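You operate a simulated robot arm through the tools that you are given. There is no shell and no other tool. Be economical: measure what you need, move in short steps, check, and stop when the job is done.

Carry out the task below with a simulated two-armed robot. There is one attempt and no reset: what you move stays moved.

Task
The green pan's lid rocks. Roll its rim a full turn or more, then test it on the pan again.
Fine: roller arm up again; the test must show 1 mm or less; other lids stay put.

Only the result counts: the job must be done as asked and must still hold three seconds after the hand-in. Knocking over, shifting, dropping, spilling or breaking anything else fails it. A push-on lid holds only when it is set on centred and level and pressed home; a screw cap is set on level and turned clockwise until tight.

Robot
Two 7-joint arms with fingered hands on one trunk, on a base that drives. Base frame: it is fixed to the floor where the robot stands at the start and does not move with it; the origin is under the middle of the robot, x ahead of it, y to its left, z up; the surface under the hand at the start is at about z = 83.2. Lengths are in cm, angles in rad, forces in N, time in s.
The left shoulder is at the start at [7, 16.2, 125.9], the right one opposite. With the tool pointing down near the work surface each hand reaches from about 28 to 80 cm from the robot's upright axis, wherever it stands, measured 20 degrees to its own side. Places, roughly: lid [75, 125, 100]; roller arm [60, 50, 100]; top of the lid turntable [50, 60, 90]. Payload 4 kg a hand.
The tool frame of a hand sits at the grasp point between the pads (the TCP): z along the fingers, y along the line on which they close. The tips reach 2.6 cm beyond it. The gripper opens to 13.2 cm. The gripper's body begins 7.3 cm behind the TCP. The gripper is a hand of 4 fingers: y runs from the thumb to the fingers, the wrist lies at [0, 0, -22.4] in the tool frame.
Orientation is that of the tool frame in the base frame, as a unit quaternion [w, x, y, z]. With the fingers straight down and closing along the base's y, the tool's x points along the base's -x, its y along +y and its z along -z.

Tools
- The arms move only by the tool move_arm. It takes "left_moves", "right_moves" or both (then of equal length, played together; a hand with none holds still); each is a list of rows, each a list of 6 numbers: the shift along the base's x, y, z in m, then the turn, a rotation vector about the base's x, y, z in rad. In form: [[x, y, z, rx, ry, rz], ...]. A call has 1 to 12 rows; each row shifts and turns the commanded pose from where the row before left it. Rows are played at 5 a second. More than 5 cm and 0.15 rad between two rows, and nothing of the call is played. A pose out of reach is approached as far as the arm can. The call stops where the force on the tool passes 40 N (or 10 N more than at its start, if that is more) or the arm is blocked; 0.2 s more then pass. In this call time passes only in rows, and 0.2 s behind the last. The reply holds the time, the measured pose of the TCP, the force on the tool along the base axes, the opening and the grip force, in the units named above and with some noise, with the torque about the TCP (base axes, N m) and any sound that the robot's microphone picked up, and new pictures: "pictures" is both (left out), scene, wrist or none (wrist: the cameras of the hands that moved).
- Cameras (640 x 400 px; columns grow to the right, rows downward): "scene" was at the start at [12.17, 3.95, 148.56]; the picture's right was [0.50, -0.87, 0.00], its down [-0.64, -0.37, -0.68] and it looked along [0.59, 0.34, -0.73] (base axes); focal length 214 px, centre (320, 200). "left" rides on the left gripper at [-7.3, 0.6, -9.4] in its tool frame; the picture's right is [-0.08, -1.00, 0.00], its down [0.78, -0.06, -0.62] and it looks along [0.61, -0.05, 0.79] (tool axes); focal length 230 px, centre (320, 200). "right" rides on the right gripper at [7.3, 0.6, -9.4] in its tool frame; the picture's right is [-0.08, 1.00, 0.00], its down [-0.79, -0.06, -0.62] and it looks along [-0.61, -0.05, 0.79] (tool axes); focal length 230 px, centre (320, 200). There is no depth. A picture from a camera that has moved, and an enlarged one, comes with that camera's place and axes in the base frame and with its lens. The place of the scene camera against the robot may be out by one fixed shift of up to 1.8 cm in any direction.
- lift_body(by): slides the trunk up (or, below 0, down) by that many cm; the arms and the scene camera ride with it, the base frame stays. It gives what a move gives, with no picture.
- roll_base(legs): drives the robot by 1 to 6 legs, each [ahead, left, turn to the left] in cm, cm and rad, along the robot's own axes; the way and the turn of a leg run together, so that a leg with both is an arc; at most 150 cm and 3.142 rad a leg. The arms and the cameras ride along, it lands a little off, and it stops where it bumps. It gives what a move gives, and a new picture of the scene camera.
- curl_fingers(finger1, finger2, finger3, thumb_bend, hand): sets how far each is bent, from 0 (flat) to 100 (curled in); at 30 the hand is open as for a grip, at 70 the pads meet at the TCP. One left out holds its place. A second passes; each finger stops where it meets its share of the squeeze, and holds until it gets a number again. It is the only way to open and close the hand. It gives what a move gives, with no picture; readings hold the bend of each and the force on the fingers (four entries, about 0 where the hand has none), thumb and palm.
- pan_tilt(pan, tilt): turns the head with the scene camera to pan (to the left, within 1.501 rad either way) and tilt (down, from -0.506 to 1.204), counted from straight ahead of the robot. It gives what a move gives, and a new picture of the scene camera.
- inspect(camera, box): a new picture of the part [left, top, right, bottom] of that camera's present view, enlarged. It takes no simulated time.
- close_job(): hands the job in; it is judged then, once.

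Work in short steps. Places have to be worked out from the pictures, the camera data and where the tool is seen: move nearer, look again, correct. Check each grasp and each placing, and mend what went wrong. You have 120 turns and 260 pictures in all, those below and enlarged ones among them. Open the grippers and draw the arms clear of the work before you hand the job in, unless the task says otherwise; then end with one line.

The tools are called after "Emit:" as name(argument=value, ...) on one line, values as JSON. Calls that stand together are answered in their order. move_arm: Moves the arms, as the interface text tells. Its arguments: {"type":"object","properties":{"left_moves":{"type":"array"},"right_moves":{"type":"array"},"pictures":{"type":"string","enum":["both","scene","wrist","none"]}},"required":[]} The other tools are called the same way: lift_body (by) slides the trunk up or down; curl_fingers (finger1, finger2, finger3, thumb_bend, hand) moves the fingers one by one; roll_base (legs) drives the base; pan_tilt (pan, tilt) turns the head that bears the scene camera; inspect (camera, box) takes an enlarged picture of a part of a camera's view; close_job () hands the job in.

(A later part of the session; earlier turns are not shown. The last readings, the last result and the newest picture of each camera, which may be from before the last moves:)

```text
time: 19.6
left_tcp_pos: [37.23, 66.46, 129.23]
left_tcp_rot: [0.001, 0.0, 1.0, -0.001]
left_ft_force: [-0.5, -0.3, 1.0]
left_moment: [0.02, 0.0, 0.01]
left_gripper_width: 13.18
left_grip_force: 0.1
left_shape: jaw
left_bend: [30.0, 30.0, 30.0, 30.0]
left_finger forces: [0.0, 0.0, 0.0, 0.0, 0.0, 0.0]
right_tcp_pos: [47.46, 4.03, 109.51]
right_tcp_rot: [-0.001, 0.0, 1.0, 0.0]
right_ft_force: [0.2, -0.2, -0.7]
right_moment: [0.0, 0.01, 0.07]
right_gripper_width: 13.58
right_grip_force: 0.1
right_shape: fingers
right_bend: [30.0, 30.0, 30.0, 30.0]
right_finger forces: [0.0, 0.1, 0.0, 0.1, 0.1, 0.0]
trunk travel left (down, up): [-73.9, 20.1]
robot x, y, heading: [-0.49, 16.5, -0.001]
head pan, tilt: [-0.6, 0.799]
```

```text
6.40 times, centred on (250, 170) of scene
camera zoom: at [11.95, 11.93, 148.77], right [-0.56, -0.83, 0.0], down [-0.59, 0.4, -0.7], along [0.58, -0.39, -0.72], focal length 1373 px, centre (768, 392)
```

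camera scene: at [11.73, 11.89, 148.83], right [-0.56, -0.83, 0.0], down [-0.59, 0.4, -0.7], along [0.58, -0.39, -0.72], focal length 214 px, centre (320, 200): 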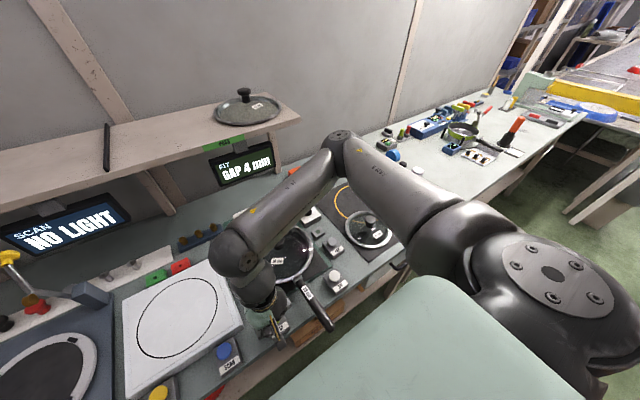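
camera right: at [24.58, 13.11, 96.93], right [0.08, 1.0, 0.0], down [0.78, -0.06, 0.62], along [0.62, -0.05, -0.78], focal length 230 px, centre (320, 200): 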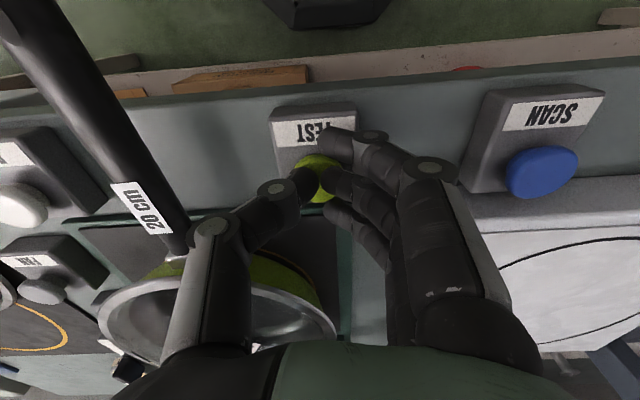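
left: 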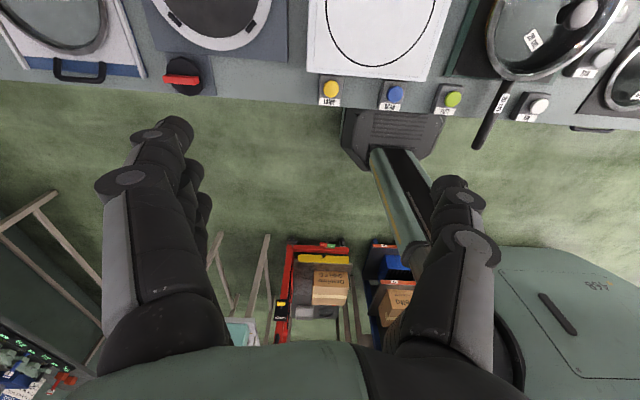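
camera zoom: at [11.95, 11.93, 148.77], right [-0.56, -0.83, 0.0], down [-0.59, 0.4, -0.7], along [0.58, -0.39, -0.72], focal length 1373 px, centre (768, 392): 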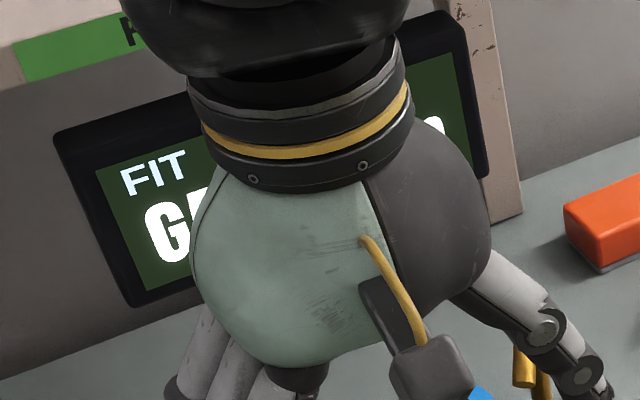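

GAP 4 mm confirmed. Triangulated knob: about [47.4, 2.6, 94]. I come down to z 100 centred on it and look again.

Emit:
move_arm(right_moves=[[0, -0.014, -0.03, 0, 0, 0], [0, 0, -0.035, 0, 0, 0], [0, 0, -0.025, 0, 0, 0]], pictures="wrist")

```text
time: 20.4
left_tcp_pos: [37.2, 66.54, 129.32]
left_tcp_rot: [0.002, -0.001, 1.0, -0.001]
left_ft_force: [-1.4, 1.1, -0.4]
left_moment: [0.04, -0.03, -0.01]
left_gripper_width: 13.17
left_grip_force: 0.2
left_shape: jaw
left_bend: [30.0, 30.0, 30.0, 30.0]
left_finger forces: [0.1, 0.1, 0.1, 0.0, 0.0, 0.1]
right_tcp_pos: [47.43, 2.43, 100.44]
right_tcp_rot: [0.0, -0.001, 1.0, 0.0]
right_ft_force: [0.2, -0.5, 0.4]
right_moment: [0.02, -0.02, 0.05]
right_gripper_width: 13.56
right_grip_force: 0.0
right_shape: fingers
right_bend: [30.0, 30.0, 30.0, 30.0]
right_finger forces: [0.0, 0.1, 0.0, 0.0, 0.1, 0.0]
trunk travel left (down, up): [-73.9, 20.1]
robot x, y, heading: [-0.29, 16.09, -0.003]
head pan, tilt: [-0.6, 0.799]
camera right: at [40.23, 3.15, 109.73], right [0.08, 1.0, 0.0], down [0.78, -0.06, 0.62], along [0.61, -0.05, -0.79], focal length 230 px, centre (320, 200)
```

right: 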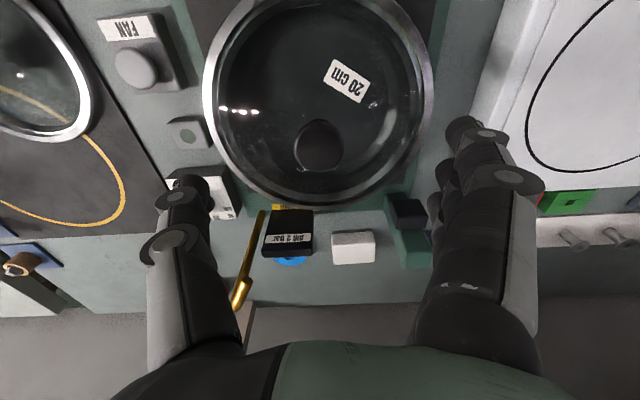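

Knob top is at about [47.5, 2.5, 93.5]. I descend to TCP z ≈ 92.4 and close on it.

Emit:
move_arm(right_moves=[[0.001, 0.001, -0.03, 0, 0, 0], [0, 0, -0.025, 0, 0, 0], [0, 0, -0.015, 0, 0, 0], [0, 0, -0.01, 0, 0, 0]], pictures="wrist")

```text
time: 21.4
left_tcp_pos: [37.04, 66.46, 129.34]
left_tcp_rot: [0.001, 0.0, 1.0, 0.0]
left_ft_force: [-1.2, -0.5, 0.0]
left_moment: [0.02, 0.01, 0.01]
left_gripper_width: 13.18
left_grip_force: 0.0
left_shape: jaw
left_bend: [30.0, 30.0, 30.0, 30.0]
left_finger forces: [0.1, 0.0, 0.0, 0.1, 0.1, 0.0]
right_tcp_pos: [47.52, 2.68, 92.39]
right_tcp_rot: [0.0, -0.001, 1.0, 0.0]
right_ft_force: [0.0, -0.2, -0.3]
right_moment: [-0.02, 0.0, 0.0]
right_gripper_width: 13.6
right_grip_force: 0.0
right_shape: fingers
right_bend: [30.0, 30.0, 30.0, 30.0]
right_finger forces: [0.0, 0.1, 0.1, 0.1, 0.0, 0.1]
trunk travel left (down, up): [-73.9, 20.1]
robot x, y, heading: [0.2, 16.21, 0.005]
head pan, tilt: [-0.6, 0.799]
camera right: at [40.32, 3.26, 101.72], right [0.08, 1.0, 0.0], down [0.79, -0.06, 0.62], along [0.61, -0.05, -0.79], focal length 230 px, centre (320, 200)
```

right: 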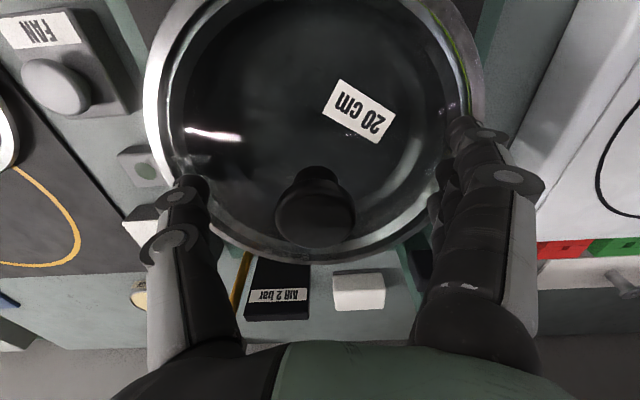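

The knob lies between the fingers, centred. I close the fingers.

Emit:
curl_fingers(hand="right", finger1=66, finger2=66, finger3=66, thumb_bend=66)

Emit:
inspect(camera="right", box=[100, 50, 580, 350])

```text
time: 21.9
left_tcp_pos: [36.85, 66.4, 129.52]
left_tcp_rot: [0.003, -0.001, 1.0, 0.0]
left_ft_force: [0.4, -0.1, -0.3]
left_moment: [0.04, 0.01, 0.0]
left_gripper_width: 13.19
left_grip_force: 0.1
left_shape: jaw
left_bend: [30.0, 30.0, 30.0, 30.0]
left_finger forces: [0.0, 0.0, 0.0, 0.1, 0.1, 0.0]
right_tcp_pos: [47.76, 2.67, 93.32]
right_tcp_rot: [0.007, -0.001, 1.0, 0.001]
right_ft_force: [-8.5, -4.4, 33.3]
right_moment: [-0.67, 0.09, -0.21]
right_gripper_width: 2.91
right_grip_force: 19.3
right_shape: fingers
right_bend: [66.0, 66.0, 66.0, 66.0]
right_finger forces: [0.0, 10.0, 0.0, 0.0, 28.2, 0.0]
trunk travel left (down, up): [-73.9, 20.1]
robot x, y, heading: [-0.1, 16.39, -0.001]
head pan, tilt: [-0.6, 0.799]
stopped (right hand): the force on the tool passed its limit at 43 N (the readings are from after the stop); the commanded pose is now the measured one
```

```text
1.33 times, centred on (340, 200) of right
camera zoom: at [40.29, 3.29, 102.46], right [0.08, 1.0, 0.0], down [0.78, -0.06, 0.63], along [0.63, -0.05, -0.78], focal length 307 px, centre (293, 200)
```

zoom: 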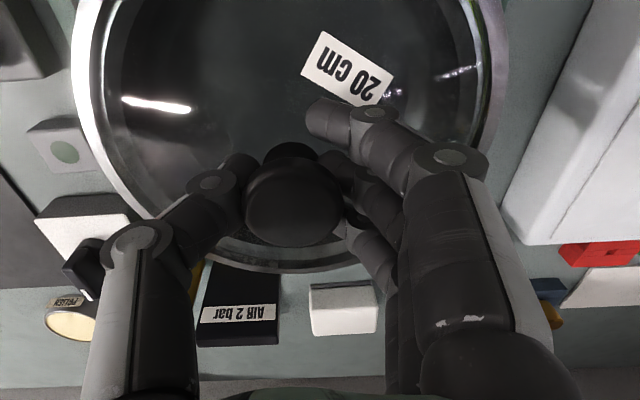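

The curling tips press on the glass (33 N upward). I open a bit, rise 1 cm and close again.

Emit:
curl_fingers(hand="right", finger1=50, finger2=50, finger3=50, thumb_bend=50)

Emit:
move_arm(right_moves=[[0, 0, 0.007, 0, 0, 0]], pictures="wrist")

```text
time: 22.5
left_tcp_pos: [37.04, 66.49, 129.19]
left_tcp_rot: [0.002, -0.002, 1.0, 0.0]
left_ft_force: [0.8, 0.1, -0.8]
left_moment: [0.0, 0.05, 0.01]
left_gripper_width: 13.17
left_grip_force: 0.1
left_shape: jaw
left_bend: [30.0, 30.0, 30.0, 30.0]
left_finger forces: [0.0, 0.0, 0.1, 0.1, 0.0, 0.0]
right_tcp_pos: [48.11, 3.04, 93.26]
right_tcp_rot: [0.01, -0.001, 1.0, 0.003]
right_ft_force: [-4.6, 1.1, 19.0]
right_moment: [-0.82, 0.13, -0.22]
right_gripper_width: 7.07
right_grip_force: 8.9
right_shape: fingers
right_bend: [50.0, 50.0, 50.0, 50.0]
right_finger forces: [0.0, 0.0, 0.1, 0.0, 18.3, 0.0]
trunk travel left (down, up): [-73.9, 20.1]
robot x, y, heading: [-0.26, 16.39, 0.004]
head pan, tilt: [-0.6, 0.799]
stopped (right hand): the force on the tool passed its limit at 47 N (the readings are from after the stop); the commanded pose is now the measured one
```

```text
time: 22.9
left_tcp_pos: [37.12, 66.59, 129.19]
left_tcp_rot: [0.001, -0.001, 1.0, 0.0]
left_ft_force: [-0.4, -0.1, -0.6]
left_moment: [-0.02, 0.0, 0.01]
left_gripper_width: 13.2
left_grip_force: 0.0
left_shape: jaw
left_bend: [30.0, 30.0, 30.0, 30.0]
left_finger forces: [0.0, 0.0, 0.2, 0.1, 0.1, 0.0]
right_tcp_pos: [48.01, 3.08, 93.82]
right_tcp_rot: [0.008, -0.002, 1.0, 0.003]
right_ft_force: [0.1, -0.3, -0.1]
right_moment: [0.03, -0.01, -0.01]
right_gripper_width: 7.04
right_grip_force: 0.1
right_shape: fingers
right_bend: [50.0, 50.0, 50.0, 50.0]
right_finger forces: [0.0, 0.0, 0.0, 0.0, 0.0, 0.1]
trunk travel left (down, up): [-73.9, 20.1]
robot x, y, heading: [0.07, 16.4, 0.004]
head pan, tilt: [-0.6, 0.799]
camera right: at [40.67, 3.54, 102.92], right [0.07, 1.0, 0.01], down [0.78, -0.06, 0.63], along [0.63, -0.04, -0.78], focal length 230 px, centre (320, 200)
```

right: 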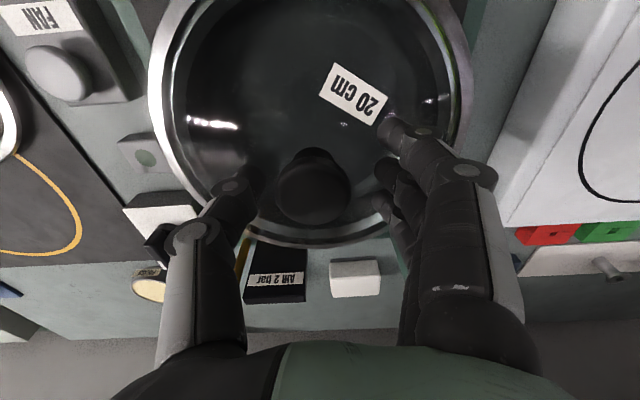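

Force is gone. I re-centre (knob at about [47.5, 2.7]), level the hand, rise to z ≈ 94.6 and close again.

Emit:
move_arm(right_moves=[[-0.005, -0.004, 0.008, -0.006, 0.016, -0.004]], pictures="none")

Emit:
curl_fingers(hand="right", finger1=66, finger2=66, finger3=66, thumb_bend=66)

Emit:
inspect(camera="right", box=[100, 50, 580, 350])

```text
time: 23.3
left_tcp_pos: [37.13, 66.54, 129.35]
left_tcp_rot: [0.002, -0.002, 1.0, 0.0]
left_ft_force: [0.3, 0.2, 0.1]
left_moment: [0.01, 0.01, 0.0]
left_gripper_width: 13.17
left_grip_force: 0.1
left_shape: jaw
left_bend: [30.0, 30.0, 30.0, 30.0]
left_finger forces: [0.1, 0.0, 0.1, 0.0, 0.1, 0.0]
right_tcp_pos: [47.45, 2.5, 94.61]
right_tcp_rot: [0.0, 0.001, 1.0, -0.001]
right_ft_force: [-0.4, -0.4, -0.2]
right_moment: [-0.02, 0.01, 0.01]
right_gripper_width: 7.09
right_grip_force: 0.1
right_shape: fingers
right_bend: [50.0, 50.0, 50.0, 50.0]
right_finger forces: [0.1, 0.1, 0.1, 0.1, 0.0, 0.0]
trunk travel left (down, up): [-73.9, 20.1]
robot x, y, heading: [-0.43, 16.65, 0.001]
head pan, tilt: [-0.6, 0.799]
```

```text
time: 24.3
left_tcp_pos: [37.17, 66.35, 129.3]
left_tcp_rot: [0.001, -0.001, 1.0, 0.0]
left_ft_force: [-0.3, -0.9, 0.0]
left_moment: [-0.02, 0.0, 0.0]
left_gripper_width: 13.19
left_grip_force: 0.1
left_shape: jaw
left_bend: [30.0, 30.0, 30.0, 30.0]
left_finger forces: [0.1, 0.1, 0.0, 0.0, 0.1, 0.1]
right_tcp_pos: [47.62, 2.63, 94.62]
right_tcp_rot: [0.0, 0.001, 1.0, 0.0]
right_ft_force: [-0.7, 0.3, 0.7]
right_moment: [-0.04, -0.04, -0.02]
right_gripper_width: 3.03
right_grip_force: 6.5
right_shape: fingers
right_bend: [66.0, 60.0, 64.0, 63.0]
right_finger forces: [0.1, 5.1, 1.5, 0.1, 6.7, 0.1]
trunk travel left (down, up): [-73.9, 20.1]
robot x, y, heading: [-0.25, 16.48, 0.006]
head pan, tilt: [-0.6, 0.799]
```

```text
1.33 times, centred on (340, 200) of right
camera zoom: at [40.32, 3.16, 103.87], right [0.08, 1.0, 0.0], down [0.78, -0.06, 0.62], along [0.61, -0.05, -0.79], focal length 307 px, centre (293, 200)
```

zoom: 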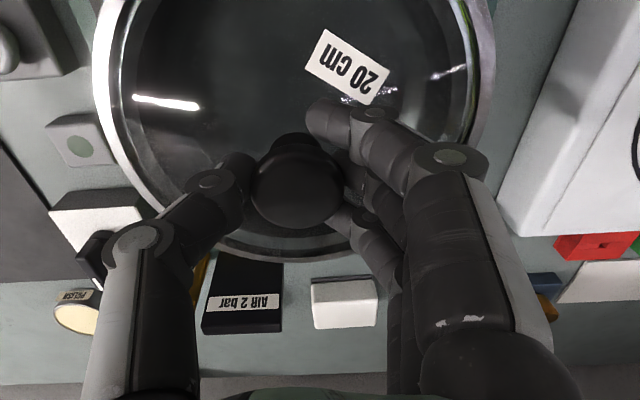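

Grip on the knob is good, with finger 2, finger 3 and thumb in contact. I tighten a bit and lift 3 cm to check.

Emit:
curl_fingers(hand="right", finger1=75, finger2=75, finger3=75, thumb_bend=75)

Emit:
move_arm(right_moves=[[0, 0, 0.005, 0, 0, 0], [0, 0, 0.01, 0, 0, 0], [0, 0, 0.015, 0, 0, 0]])

```text
time: 25.3
left_tcp_pos: [37.13, 66.49, 129.31]
left_tcp_rot: [0.002, -0.001, 1.0, 0.0]
left_ft_force: [0.1, -0.7, -0.5]
left_moment: [0.03, 0.01, -0.04]
left_gripper_width: 13.2
left_grip_force: 0.1
left_shape: jaw
left_bend: [30.0, 30.0, 30.0, 30.0]
left_finger forces: [0.1, 0.0, 0.0, 0.1, 0.0, 0.0]
right_tcp_pos: [47.6, 2.52, 94.62]
right_tcp_rot: [0.001, 0.001, 1.0, 0.0]
right_ft_force: [0.9, 0.0, -4.4]
right_moment: [-0.03, 0.03, -0.02]
right_gripper_width: 1.74
right_grip_force: 17.1
right_shape: fingers
right_bend: [75.0, 62.0, 70.0, 66.0]
right_finger forces: [0.2, 8.0, 8.7, 0.1, 18.4, 0.1]
trunk travel left (down, up): [-73.9, 20.1]
robot x, y, heading: [0.15, 16.69, 0.002]
head pan, tilt: [-0.6, 0.799]
```

```text
time: 26.1
left_tcp_pos: [37.1, 66.55, 129.36]
left_tcp_rot: [0.001, -0.003, 1.0, 0.0]
left_ft_force: [1.0, -0.3, 0.4]
left_moment: [0.0, 0.0, 0.01]
left_gripper_width: 13.2
left_grip_force: 0.0
left_shape: jaw
left_bend: [30.0, 30.0, 30.0, 30.0]
left_finger forces: [0.1, 0.0, 0.0, 0.0, 0.1, 0.0]
right_tcp_pos: [47.64, 2.62, 97.64]
right_tcp_rot: [0.0, 0.001, 1.0, 0.0]
right_ft_force: [-0.1, 1.1, -3.8]
right_moment: [-0.01, 0.04, -0.03]
right_gripper_width: 1.74
right_grip_force: 17.8
right_shape: fingers
right_bend: [75.0, 62.0, 70.0, 66.0]
right_finger forces: [0.3, 8.1, 8.9, 0.0, 18.3, 0.0]
trunk travel left (down, up): [-73.9, 20.1]
robot x, y, heading: [-0.12, 16.91, 0.004]
head pan, tilt: [-0.6, 0.799]
camera scene: at [11.96, 11.96, 148.76], right [-0.56, -0.83, 0.0], down [-0.59, 0.4, -0.7], along [0.58, -0.39, -0.72], focal length 214 px, centre (320, 200)
camera right: at [40.32, 3.21, 106.95], right [0.08, 1.0, 0.0], down [0.78, -0.06, 0.62], along [0.61, -0.05, -0.79], focal length 230 px, centre (320, 200)
```

scene: 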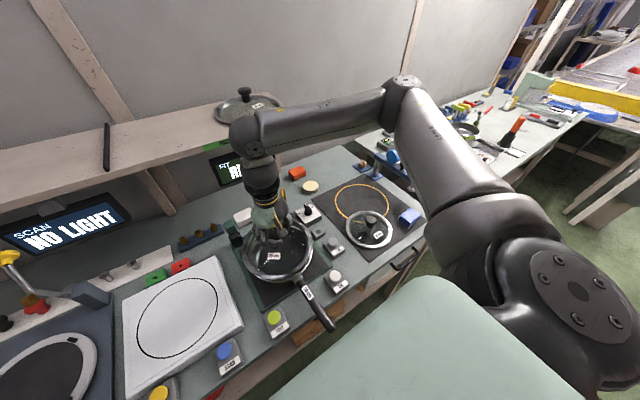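
right: 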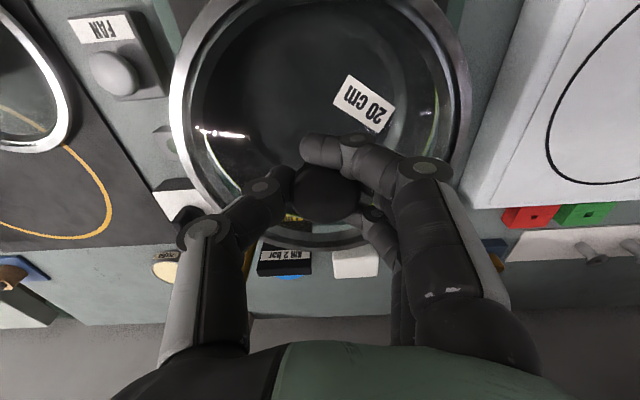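

The lid is held level (4 N). I lift to z ≈ 110, then drive left 57 cm so the lid comes near the turntable.

Emit:
move_arm(right_moves=[[0, 0, 0.04, 0, 0, 0], [0, 0, 0.04, 0, 0, 0], [0, 0, 0.04, 0, 0, 0]], pictures="none")

Emit:
roll_base(legs=[[0, 57, 0]])

Emit:
inspect(camera="right", box=[0, 0, 640, 400])

```text
time: 26.9
left_tcp_pos: [37.05, 66.59, 129.22]
left_tcp_rot: [0.003, -0.002, 1.0, -0.001]
left_ft_force: [-0.2, -0.3, -0.3]
left_moment: [-0.04, 0.0, 0.03]
left_gripper_width: 13.19
left_grip_force: 0.0
left_shape: jaw
left_bend: [30.0, 30.0, 30.0, 30.0]
left_finger forces: [0.0, 0.0, 0.0, 0.0, 0.1, 0.0]
right_tcp_pos: [47.5, 2.53, 109.67]
right_tcp_rot: [-0.001, 0.0, 1.0, -0.001]
right_ft_force: [-0.1, 0.3, -4.4]
right_moment: [-0.01, 0.03, -0.01]
right_gripper_width: 1.7
right_grip_force: 18.1
right_shape: fingers
right_bend: [75.0, 62.0, 70.0, 66.0]
right_finger forces: [0.4, 7.9, 9.4, 0.0, 18.5, 0.1]
trunk travel left (down, up): [-73.9, 20.1]
robot x, y, heading: [-0.07, 16.46, 0.004]
head pan, tilt: [-0.6, 0.799]
```

```text
time: 30.1
left_tcp_pos: [37.54, 123.63, 129.23]
left_tcp_rot: [0.001, 0.002, 1.0, 0.0]
left_ft_force: [-1.1, 0.0, 0.1]
left_moment: [0.0, -0.01, 0.02]
left_gripper_width: 13.21
left_grip_force: 0.1
left_shape: jaw
left_bend: [30.0, 30.0, 30.0, 30.0]
left_finger forces: [0.0, 0.1, 0.0, 0.1, 0.0, 0.0]
right_tcp_pos: [47.67, 59.65, 109.63]
right_tcp_rot: [0.0, 0.003, 1.0, 0.0]
right_ft_force: [-0.8, -0.2, -4.1]
right_moment: [-0.03, 0.05, 0.02]
right_gripper_width: 1.7
right_grip_force: 17.8
right_shape: fingers
right_bend: [75.0, 62.0, 70.0, 66.0]
right_finger forces: [0.4, 8.1, 9.0, 0.0, 18.1, 0.1]
trunk travel left (down, up): [-73.9, 20.1]
robot x, y, heading: [0.14, 74.42, -0.002]
head pan, tilt: [-0.6, 0.799]
camera scene: at [12.01, 69.34, 148.76], right [-0.57, -0.82, 0.0], down [-0.59, 0.41, -0.7], along [0.57, -0.4, -0.72], focal length 214 px, centre (320, 200)
```

scene: 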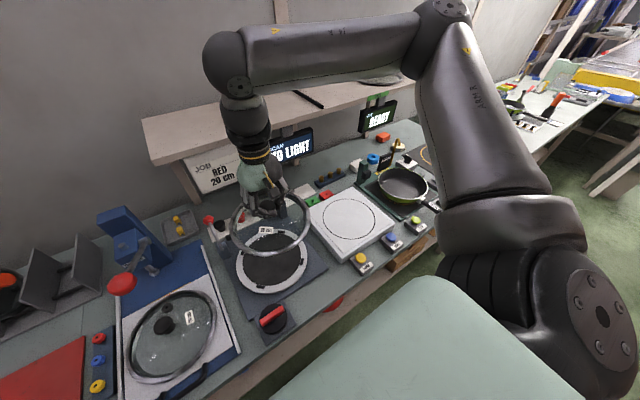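

```text
1.00 times, centred on (320, 200) of right (not enlarged: the box is as wide or as high as the picture)
camera zoom: at [40.4, 60.42, 118.94], right [0.08, 1.0, 0.0], down [0.78, -0.07, 0.62], along [0.61, -0.05, -0.79], focal length 230 px, centre (320, 200)
```

zoom: 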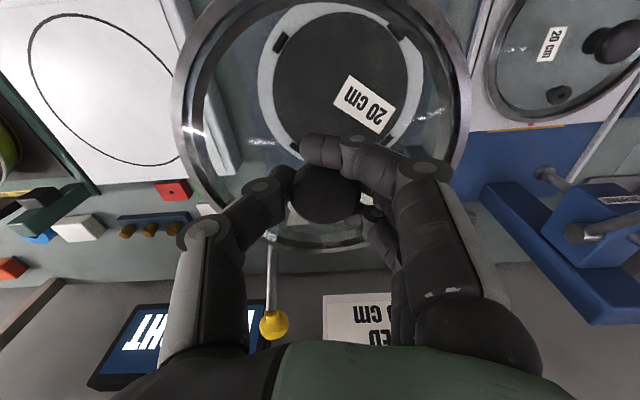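

The uncovered pan is clearly green. The turntable centre is estimated at [47.2, 62.4, 88]; I move over it, lower to z ≈ 100 and check.

Emit:
move_arm(right_moves=[[-0.003, 0.014, 0, 0, 0, 0], [0, 0.014, 0, 0, 0, 0], [0, 0, -0.03, 0, 0, 0], [0, 0, -0.03, 0, 0, 0], [0, 0, -0.03, 0, 0, 0]])

```text
time: 31.3
left_tcp_pos: [37.56, 123.95, 129.25]
left_tcp_rot: [0.001, 0.002, 1.0, 0.0]
left_ft_force: [-0.1, 1.0, -0.3]
left_moment: [-0.02, -0.01, -0.02]
left_gripper_width: 13.2
left_grip_force: 0.0
left_shape: jaw
left_bend: [30.0, 30.0, 30.0, 30.0]
left_finger forces: [0.0, 0.0, 0.0, 0.0, 0.1, 0.0]
right_tcp_pos: [47.35, 62.68, 100.56]
right_tcp_rot: [0.001, 0.003, 1.0, 0.0]
right_ft_force: [-0.1, -0.3, -3.4]
right_moment: [-0.01, -0.03, -0.02]
right_gripper_width: 1.7
right_grip_force: 17.5
right_shape: fingers
right_bend: [75.0, 62.0, 70.0, 66.0]
right_finger forces: [0.6, 8.3, 8.8, 0.0, 17.9, 0.0]
trunk travel left (down, up): [-73.9, 20.1]
robot x, y, heading: [0.18, 74.21, -0.001]
head pan, tilt: [-0.6, 0.799]
camera scene: at [12.08, 69.46, 148.76], right [-0.57, -0.82, 0.0], down [-0.59, 0.41, -0.7], along [0.57, -0.4, -0.72], focal length 214 px, centre (320, 200)
camera right: at [40.16, 63.37, 109.85], right [0.08, 1.0, 0.0], down [0.78, -0.07, 0.62], along [0.61, -0.05, -0.79], focal length 230 px, centre (320, 200)
```

scene: 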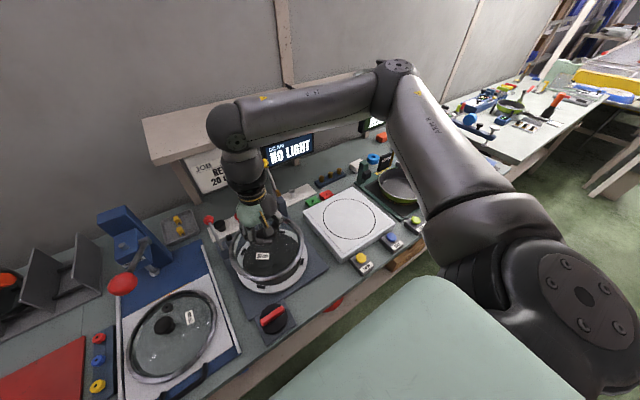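
right: 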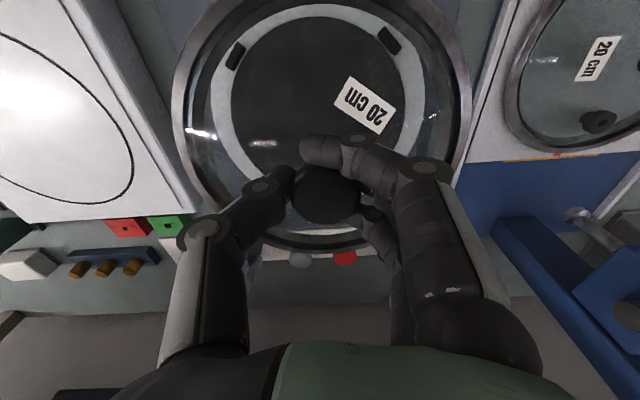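

I enlarge the wrist view to measure how the lid rim and the ring line up.

Emit:
inspect(camera="right", box=[160, 0, 480, 200])

Emit:
inspect(camera="scene", box=[200, 190, 340, 300])

```text
2.00 times, centred on (320, 100) of right
camera zoom: at [40.16, 63.37, 109.85], right [0.08, 1.0, 0.0], down [0.78, -0.07, 0.62], along [0.61, -0.05, -0.79], focal length 460 px, centre (320, 400)
```

zoom: 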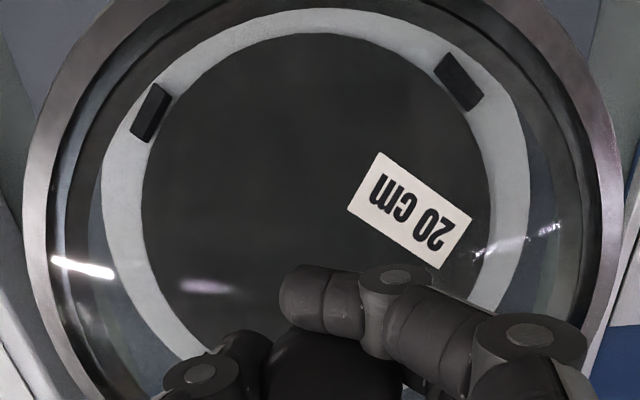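

```text
3.64 times, centred on (270, 245) of scene
camera zoom: at [12.08, 69.46, 148.76], right [-0.57, -0.82, 0.0], down [-0.59, 0.41, -0.7], along [0.57, -0.4, -0.72], focal length 780 px, centre (502, 36)
```

zoom: 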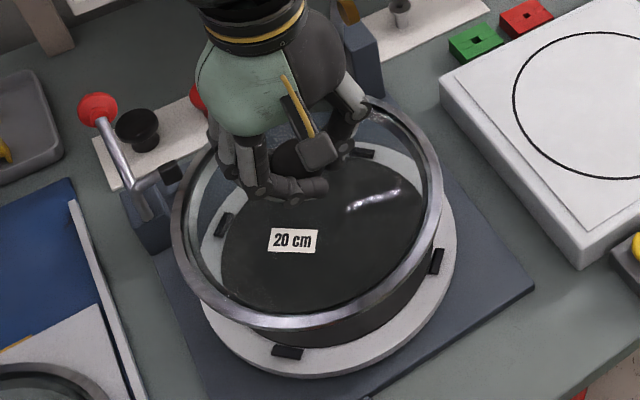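

Estimates of the ring centre vary from x 47.3 to 49. I move to a middle value and lower close to the ring, where parallax vanishes, then judge.

Emit:
move_arm(right_moves=[[0.006, -0.002, -0.02, 0, 0, 0], [0, 0, -0.015, 0, 0, 0], [0, 0, -0.005, 0, 0, 0]], pictures="none")

Emit:
inspect(camera="scene", box=[200, 190, 340, 300])

Emit:
inspect(camera="right", box=[120, 0, 520, 250])

```text
time: 32.1
left_tcp_pos: [37.4, 123.82, 129.31]
left_tcp_rot: [0.001, 0.001, 1.0, 0.001]
left_ft_force: [0.3, 0.5, 0.7]
left_moment: [-0.01, -0.02, -0.01]
left_gripper_width: 13.21
left_grip_force: 0.1
left_shape: jaw
left_bend: [30.0, 30.0, 30.0, 30.0]
left_finger forces: [0.1, 0.0, 0.0, 0.0, 0.0, 0.0]
right_tcp_pos: [47.9, 62.35, 96.64]
right_tcp_rot: [0.0, 0.004, 1.0, 0.001]
right_ft_force: [-0.5, 0.0, -4.3]
right_moment: [-0.01, 0.0, 0.03]
right_gripper_width: 1.71
right_grip_force: 17.9
right_shape: fingers
right_bend: [75.0, 62.0, 70.0, 66.0]
right_finger forces: [0.4, 8.1, 8.8, 0.0, 17.8, 0.0]
trunk travel left (down, up): [-73.9, 20.1]
robot x, y, heading: [-0.07, 74.04, -0.005]
head pan, tilt: [-0.6, 0.799]
```

```text
3.64 times, centred on (270, 245) of scene
camera zoom: at [11.97, 69.46, 148.77], right [-0.57, -0.82, 0.0], down [-0.59, 0.41, -0.7], along [0.57, -0.4, -0.72], focal length 780 px, centre (502, 36)
```

zoom: 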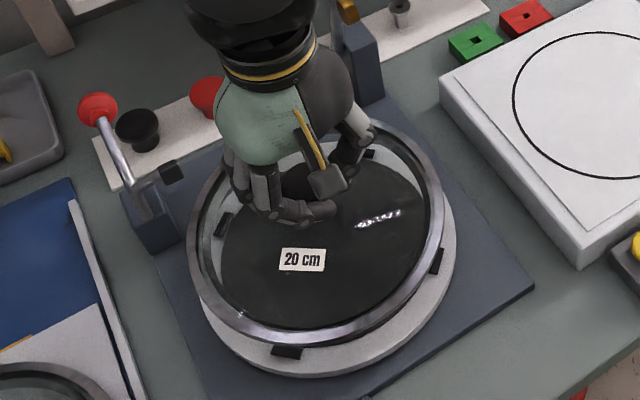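

```text
1.60 times, centred on (320, 125) of right
camera zoom: at [40.64, 63.13, 105.95], right [0.08, 1.0, 0.0], down [0.78, -0.07, 0.62], along [0.61, -0.05, -0.79], focal length 368 px, centre (320, 320)
```

zoom: 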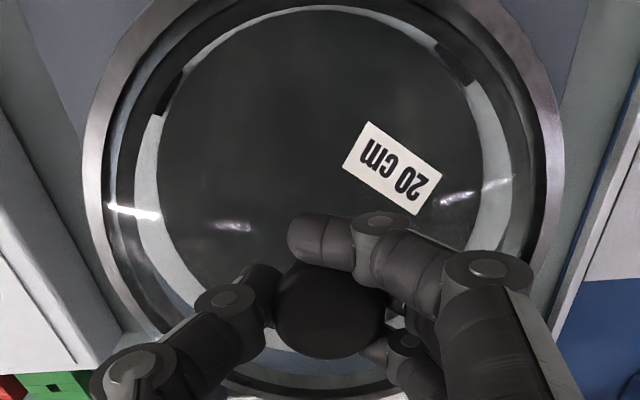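

Using the ring's four pads, the ring centre agrees in y, and the lid is about 0.5–1 cm too far ahead. I shift back 0.6 cm and lower gently until contact.

Emit:
move_arm(right_moves=[[-0.006, 0, -0.005, 0, 0, 0], [0, 0, -0.005, 0, 0, 0], [0, 0, -0.003, 0, 0, 0], [0, 0, -0.003, 0, 0, 0]], pictures="none")

Emit:
inspect(camera="scene", box=[200, 190, 340, 300])

```text
time: 33.1
left_tcp_pos: [37.54, 123.79, 129.27]
left_tcp_rot: [0.001, 0.001, 1.0, 0.0]
left_ft_force: [0.0, -0.5, 0.3]
left_moment: [0.02, -0.02, 0.0]
left_gripper_width: 13.19
left_grip_force: 0.0
left_shape: jaw
left_bend: [30.0, 30.0, 30.0, 30.0]
left_finger forces: [0.0, 0.0, 0.1, 0.0, 0.1, 0.0]
right_tcp_pos: [47.43, 62.41, 94.94]
right_tcp_rot: [0.0, 0.003, 1.0, 0.0]
right_ft_force: [-0.2, 0.4, -4.0]
right_moment: [-0.01, 0.01, 0.0]
right_gripper_width: 1.7
right_grip_force: 17.7
right_shape: fingers
right_bend: [75.0, 62.0, 70.0, 66.0]
right_finger forces: [0.5, 7.9, 9.0, 0.0, 17.8, 0.0]
trunk travel left (down, up): [-73.9, 20.1]
robot x, y, heading: [0.01, 74.27, -0.003]
head pan, tilt: [-0.6, 0.799]
```

```text
3.64 times, centred on (270, 245) of scene
camera zoom: at [12.02, 69.44, 148.76], right [-0.57, -0.82, 0.0], down [-0.59, 0.41, -0.7], along [0.57, -0.4, -0.72], focal length 780 px, centre (502, 36)
```

zoom: 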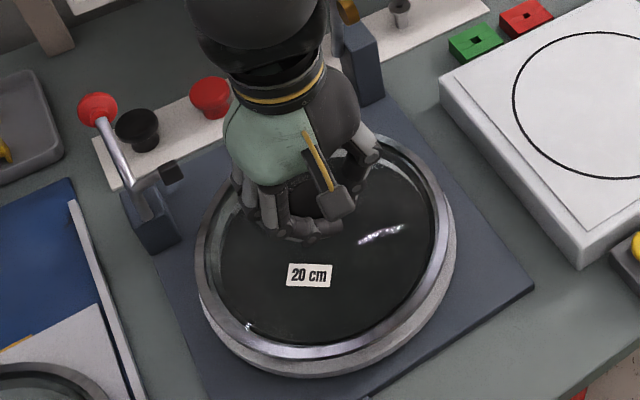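

Nicely close now. I continue down in 3 mm steps until the weight comes off.

Emit:
move_arm(right_moves=[[0, 0, -0.003, 0, 0, 0], [0, 0, -0.003, 0, 0, 0], [0, 0, -0.003, 0, 0, 0]], pictures="none")

Emit:
inspect(camera="scene", box=[200, 190, 340, 300])

```text
time: 33.9
left_tcp_pos: [37.43, 123.72, 129.25]
left_tcp_rot: [0.002, 0.002, 1.0, 0.0]
left_ft_force: [-0.5, -0.6, -0.5]
left_moment: [0.06, -0.01, -0.03]
left_gripper_width: 13.17
left_grip_force: 0.0
left_shape: jaw
left_bend: [30.0, 30.0, 30.0, 30.0]
left_finger forces: [0.1, 0.0, 0.1, 0.0, 0.0, 0.0]
right_tcp_pos: [47.32, 62.29, 94.2]
right_tcp_rot: [0.0, 0.003, 1.0, 0.0]
right_ft_force: [0.8, 0.2, -3.7]
right_moment: [0.01, 0.03, -0.01]
right_gripper_width: 1.73
right_grip_force: 17.3
right_shape: fingers
right_bend: [75.0, 62.0, 70.0, 66.0]
right_finger forces: [0.4, 7.9, 8.9, 0.0, 17.7, 0.0]
trunk travel left (down, up): [-73.9, 20.1]
robot x, y, heading: [0.07, 74.23, 0.0]
head pan, tilt: [-0.6, 0.799]
```

```text
3.64 times, centred on (270, 245) of scene
camera zoom: at [12.02, 69.45, 148.76], right [-0.57, -0.82, 0.0], down [-0.59, 0.41, -0.7], along [0.57, -0.4, -0.72], focal length 780 px, centre (502, 36)
```

zoom: 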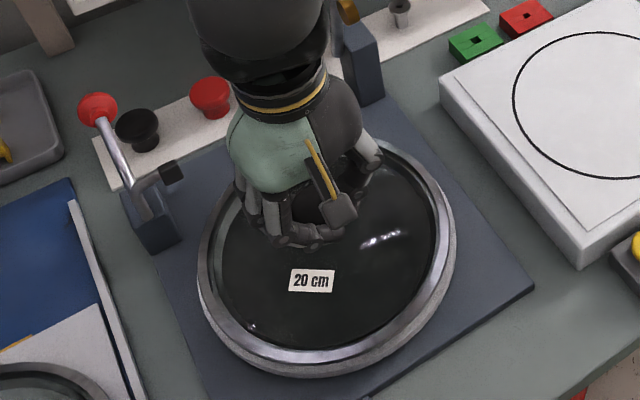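

The lid should go about 0.5 cm to the picture's right: I shift [-0.3, -0.45] and keep lowering.

Emit:
move_arm(right_moves=[[-0.003, -0.0045, 0, 0, 0, 0], [0, 0, -0.003, 0, 0, 0], [0, 0, -0.003, 0, 0, 0]], pictures="wrist")

Emit:
inspect(camera="scene", box=[200, 190, 340, 300])

```text
time: 34.7
left_tcp_pos: [37.44, 123.82, 129.25]
left_tcp_rot: [0.001, 0.001, 1.0, 0.0]
left_ft_force: [0.4, 0.1, 0.7]
left_moment: [0.01, -0.03, -0.04]
left_gripper_width: 13.19
left_grip_force: 0.0
left_shape: jaw
left_bend: [30.0, 30.0, 30.0, 30.0]
left_finger forces: [0.0, 0.0, 0.1, 0.0, 0.0, 0.0]
right_tcp_pos: [47.03, 61.96, 93.55]
right_tcp_rot: [-0.001, 0.003, 1.0, 0.0]
right_ft_force: [-0.7, -0.1, -3.6]
right_moment: [-0.02, 0.03, -0.02]
right_gripper_width: 1.73
right_grip_force: 17.2
right_shape: fingers
right_bend: [75.0, 62.0, 70.0, 66.0]
right_finger forces: [0.5, 8.0, 9.0, 0.0, 17.7, 0.0]
trunk travel left (down, up): [-73.9, 20.1]
robot x, y, heading: [0.14, 74.1, -0.003]
head pan, tilt: [-0.6, 0.799]
camera right: at [39.81, 62.66, 102.84], right [0.08, 1.0, 0.0], down [0.78, -0.07, 0.62], along [0.61, -0.05, -0.79], focal length 230 px, centre (320, 200)
```

right: 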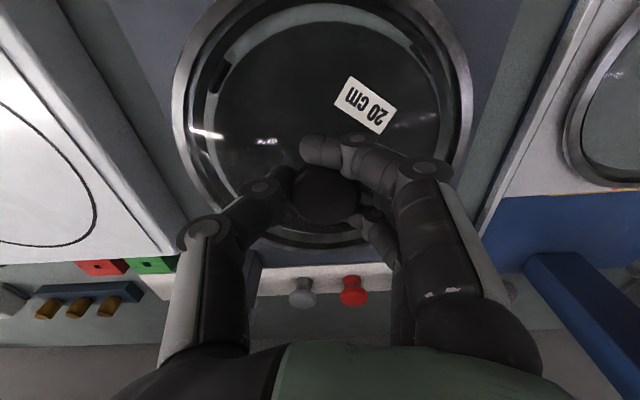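

```text
3.64 times, centred on (270, 245) of scene
camera zoom: at [12.03, 69.46, 148.76], right [-0.57, -0.82, 0.0], down [-0.59, 0.41, -0.7], along [0.57, -0.4, -0.72], focal length 780 px, centre (502, 36)
```

zoom: 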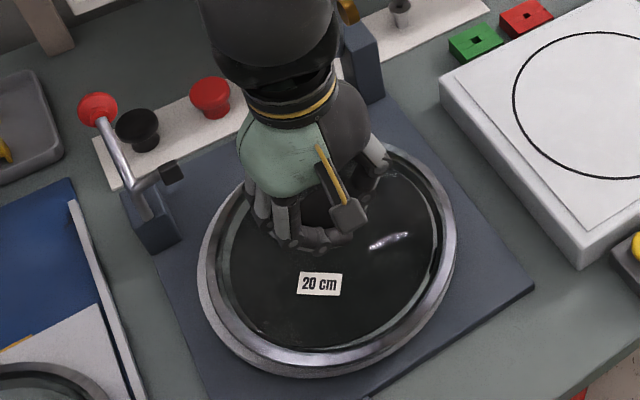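

Scene and wrist views agree within 3 mm. I nudge y by +2 mm and keep lowering.

Emit:
move_arm(right_moves=[[0, 0.002, -0.003, 0, 0, 0], [0, 0, -0.003, 0, 0, 0], [0, 0, -0.003, 0, 0, 0], [0, 0, -0.003, 0, 0, 0]], pictures="wrist")

Emit:
inspect(camera="scene", box=[200, 190, 340, 300])

```text
time: 35.7
left_tcp_pos: [37.37, 123.89, 129.43]
left_tcp_rot: [0.002, 0.001, 1.0, -0.001]
left_ft_force: [0.1, -0.7, -0.1]
left_moment: [-0.02, -0.02, -0.03]
left_gripper_width: 13.18
left_grip_force: 0.1
left_shape: jaw
left_bend: [30.0, 30.0, 30.0, 30.0]
left_finger forces: [0.0, 0.1, 0.0, 0.1, 0.0, 0.0]
right_tcp_pos: [47.03, 62.11, 92.45]
right_tcp_rot: [0.001, 0.003, 1.0, 0.0]
right_ft_force: [1.3, -1.3, 2.4]
right_moment: [-0.04, 0.0, 0.0]
right_gripper_width: 1.62
right_grip_force: 16.7
right_shape: fingers
right_bend: [75.0, 64.0, 70.0, 67.0]
right_finger forces: [0.1, 6.7, 9.4, 0.0, 17.1, 0.1]
trunk travel left (down, up): [-73.9, 20.1]
robot x, y, heading: [-0.09, 73.78, -0.005]
head pan, tilt: [-0.6, 0.799]
camera right: at [39.79, 62.86, 101.75], right [0.08, 1.0, 0.0], down [0.78, -0.07, 0.62], along [0.62, -0.05, -0.79], focal length 230 px, centre (320, 200)
```

right: 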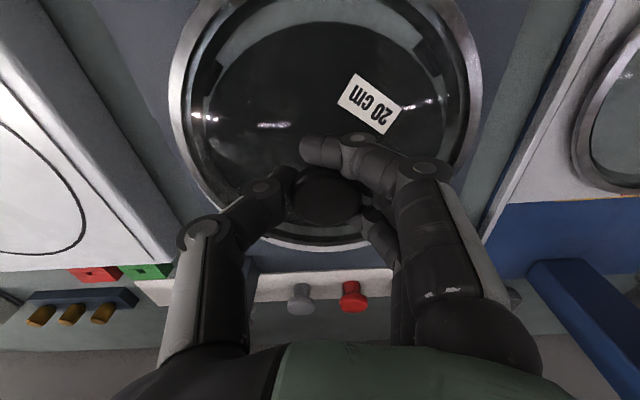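

```text
3.64 times, centred on (270, 245) of scene
camera zoom: at [11.92, 69.44, 148.78], right [-0.57, -0.82, 0.0], down [-0.59, 0.41, -0.7], along [0.57, -0.4, -0.72], focal length 780 px, centre (502, 36)
```

zoom: 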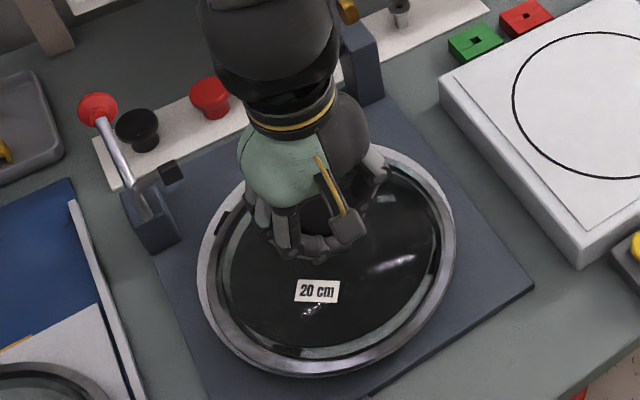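

Contact (force now +2.4 N). The ring shows behind the lid at the back, so the lid sits about 0.7 cm too near; I lift 4 mm, shift +0.7 in x and set down again.

Emit:
move_arm(right_moves=[[0, 0, 0.007, 0, 0, 0], [0.007, -0.001, 0, 0, 0, 0], [0, 0, -0.004, 0, 0, 0], [0, 0, -0.003, 0, 0, 0]], pictures="wrist")

Emit:
inspect(camera="scene", box=[200, 190, 340, 300])

```text
time: 36.7
left_tcp_pos: [37.35, 123.94, 129.3]
left_tcp_rot: [0.001, 0.002, 1.0, 0.0]
left_ft_force: [-0.1, 0.2, 0.4]
left_moment: [0.03, 0.01, -0.04]
left_gripper_width: 13.21
left_grip_force: 0.1
left_shape: jaw
left_bend: [30.0, 30.0, 30.0, 30.0]
left_finger forces: [0.1, 0.0, 0.1, 0.0, 0.0, 0.1]
right_tcp_pos: [47.66, 61.99, 92.34]
right_tcp_rot: [0.001, 0.003, 1.0, 0.0]
right_ft_force: [0.3, -0.1, -2.3]
right_moment: [-0.03, 0.04, -0.02]
right_gripper_width: 1.63
right_grip_force: 17.1
right_shape: fingers
right_bend: [75.0, 64.0, 71.0, 67.0]
right_finger forces: [0.1, 7.9, 9.4, 0.0, 17.5, 0.0]
trunk travel left (down, up): [-73.9, 20.1]
robot x, y, heading: [0.03, 73.96, -0.005]
head pan, tilt: [-0.6, 0.799]
camera right: at [40.46, 62.74, 101.67], right [0.08, 1.0, 0.0], down [0.78, -0.07, 0.62], along [0.62, -0.05, -0.79], focal length 230 px, centre (320, 200)
```

right: 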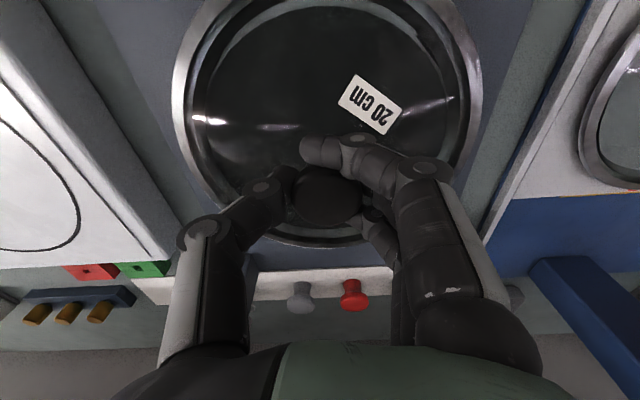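

```text
3.64 times, centred on (270, 245) of scene
camera zoom: at [11.99, 69.45, 148.77], right [-0.57, -0.82, 0.0], down [-0.59, 0.41, -0.7], along [0.57, -0.4, -0.72], focal length 780 px, centre (502, 36)
```

zoom: 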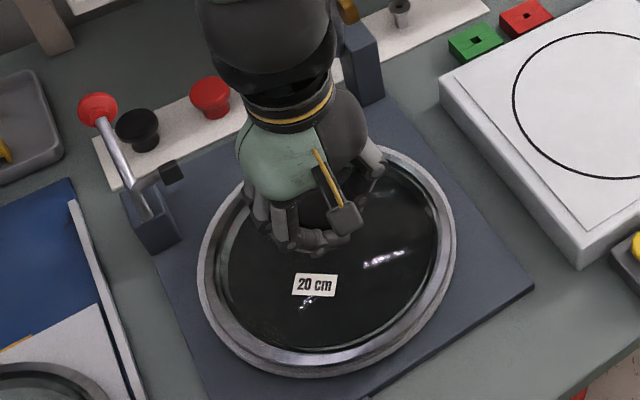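

Well centred now in both views. I lower until it is fully set down.

Emit:
move_arm(right_moves=[[0, 0, -0.002, 0, 0, 0], [0, 0, -0.002, 0, 0, 0], [0, 0, -0.002, 0, 0, 0]], pictures="none")

Emit:
inspect(camera="scene", box=[220, 210, 330, 300])

```text
time: 37.5
left_tcp_pos: [37.4, 123.79, 129.31]
left_tcp_rot: [0.002, 0.001, 1.0, 0.0]
left_ft_force: [0.7, -0.4, 0.2]
left_moment: [-0.04, -0.02, -0.03]
left_gripper_width: 13.19
left_grip_force: 0.0
left_shape: jaw
left_bend: [30.0, 30.0, 30.0, 30.0]
left_finger forces: [0.1, 0.0, 0.0, 0.1, 0.1, 0.0]
right_tcp_pos: [47.57, 62.02, 91.77]
right_tcp_rot: [0.001, 0.004, 1.0, 0.0]
right_ft_force: [2.8, -2.9, 10.8]
right_moment: [0.11, -0.06, -0.05]
right_gripper_width: 1.42
right_grip_force: 14.8
right_shape: fingers
right_bend: [75.0, 67.0, 72.0, 68.0]
right_finger forces: [0.1, 8.9, 6.3, 0.0, 14.3, 0.0]
trunk travel left (down, up): [-73.9, 20.1]
robot x, y, heading: [0.31, 74.13, -0.008]
head pan, tilt: [-0.6, 0.799]
```

```text
4.44 times, centred on (275, 255) of scene
camera zoom: at [11.9, 69.44, 148.79], right [-0.57, -0.82, 0.0], down [-0.59, 0.41, -0.7], along [0.57, -0.4, -0.72], focal length 953 px, centre (520, -44)
```

zoom: 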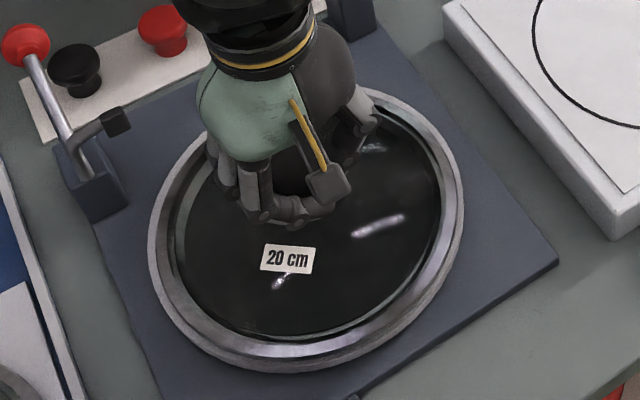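

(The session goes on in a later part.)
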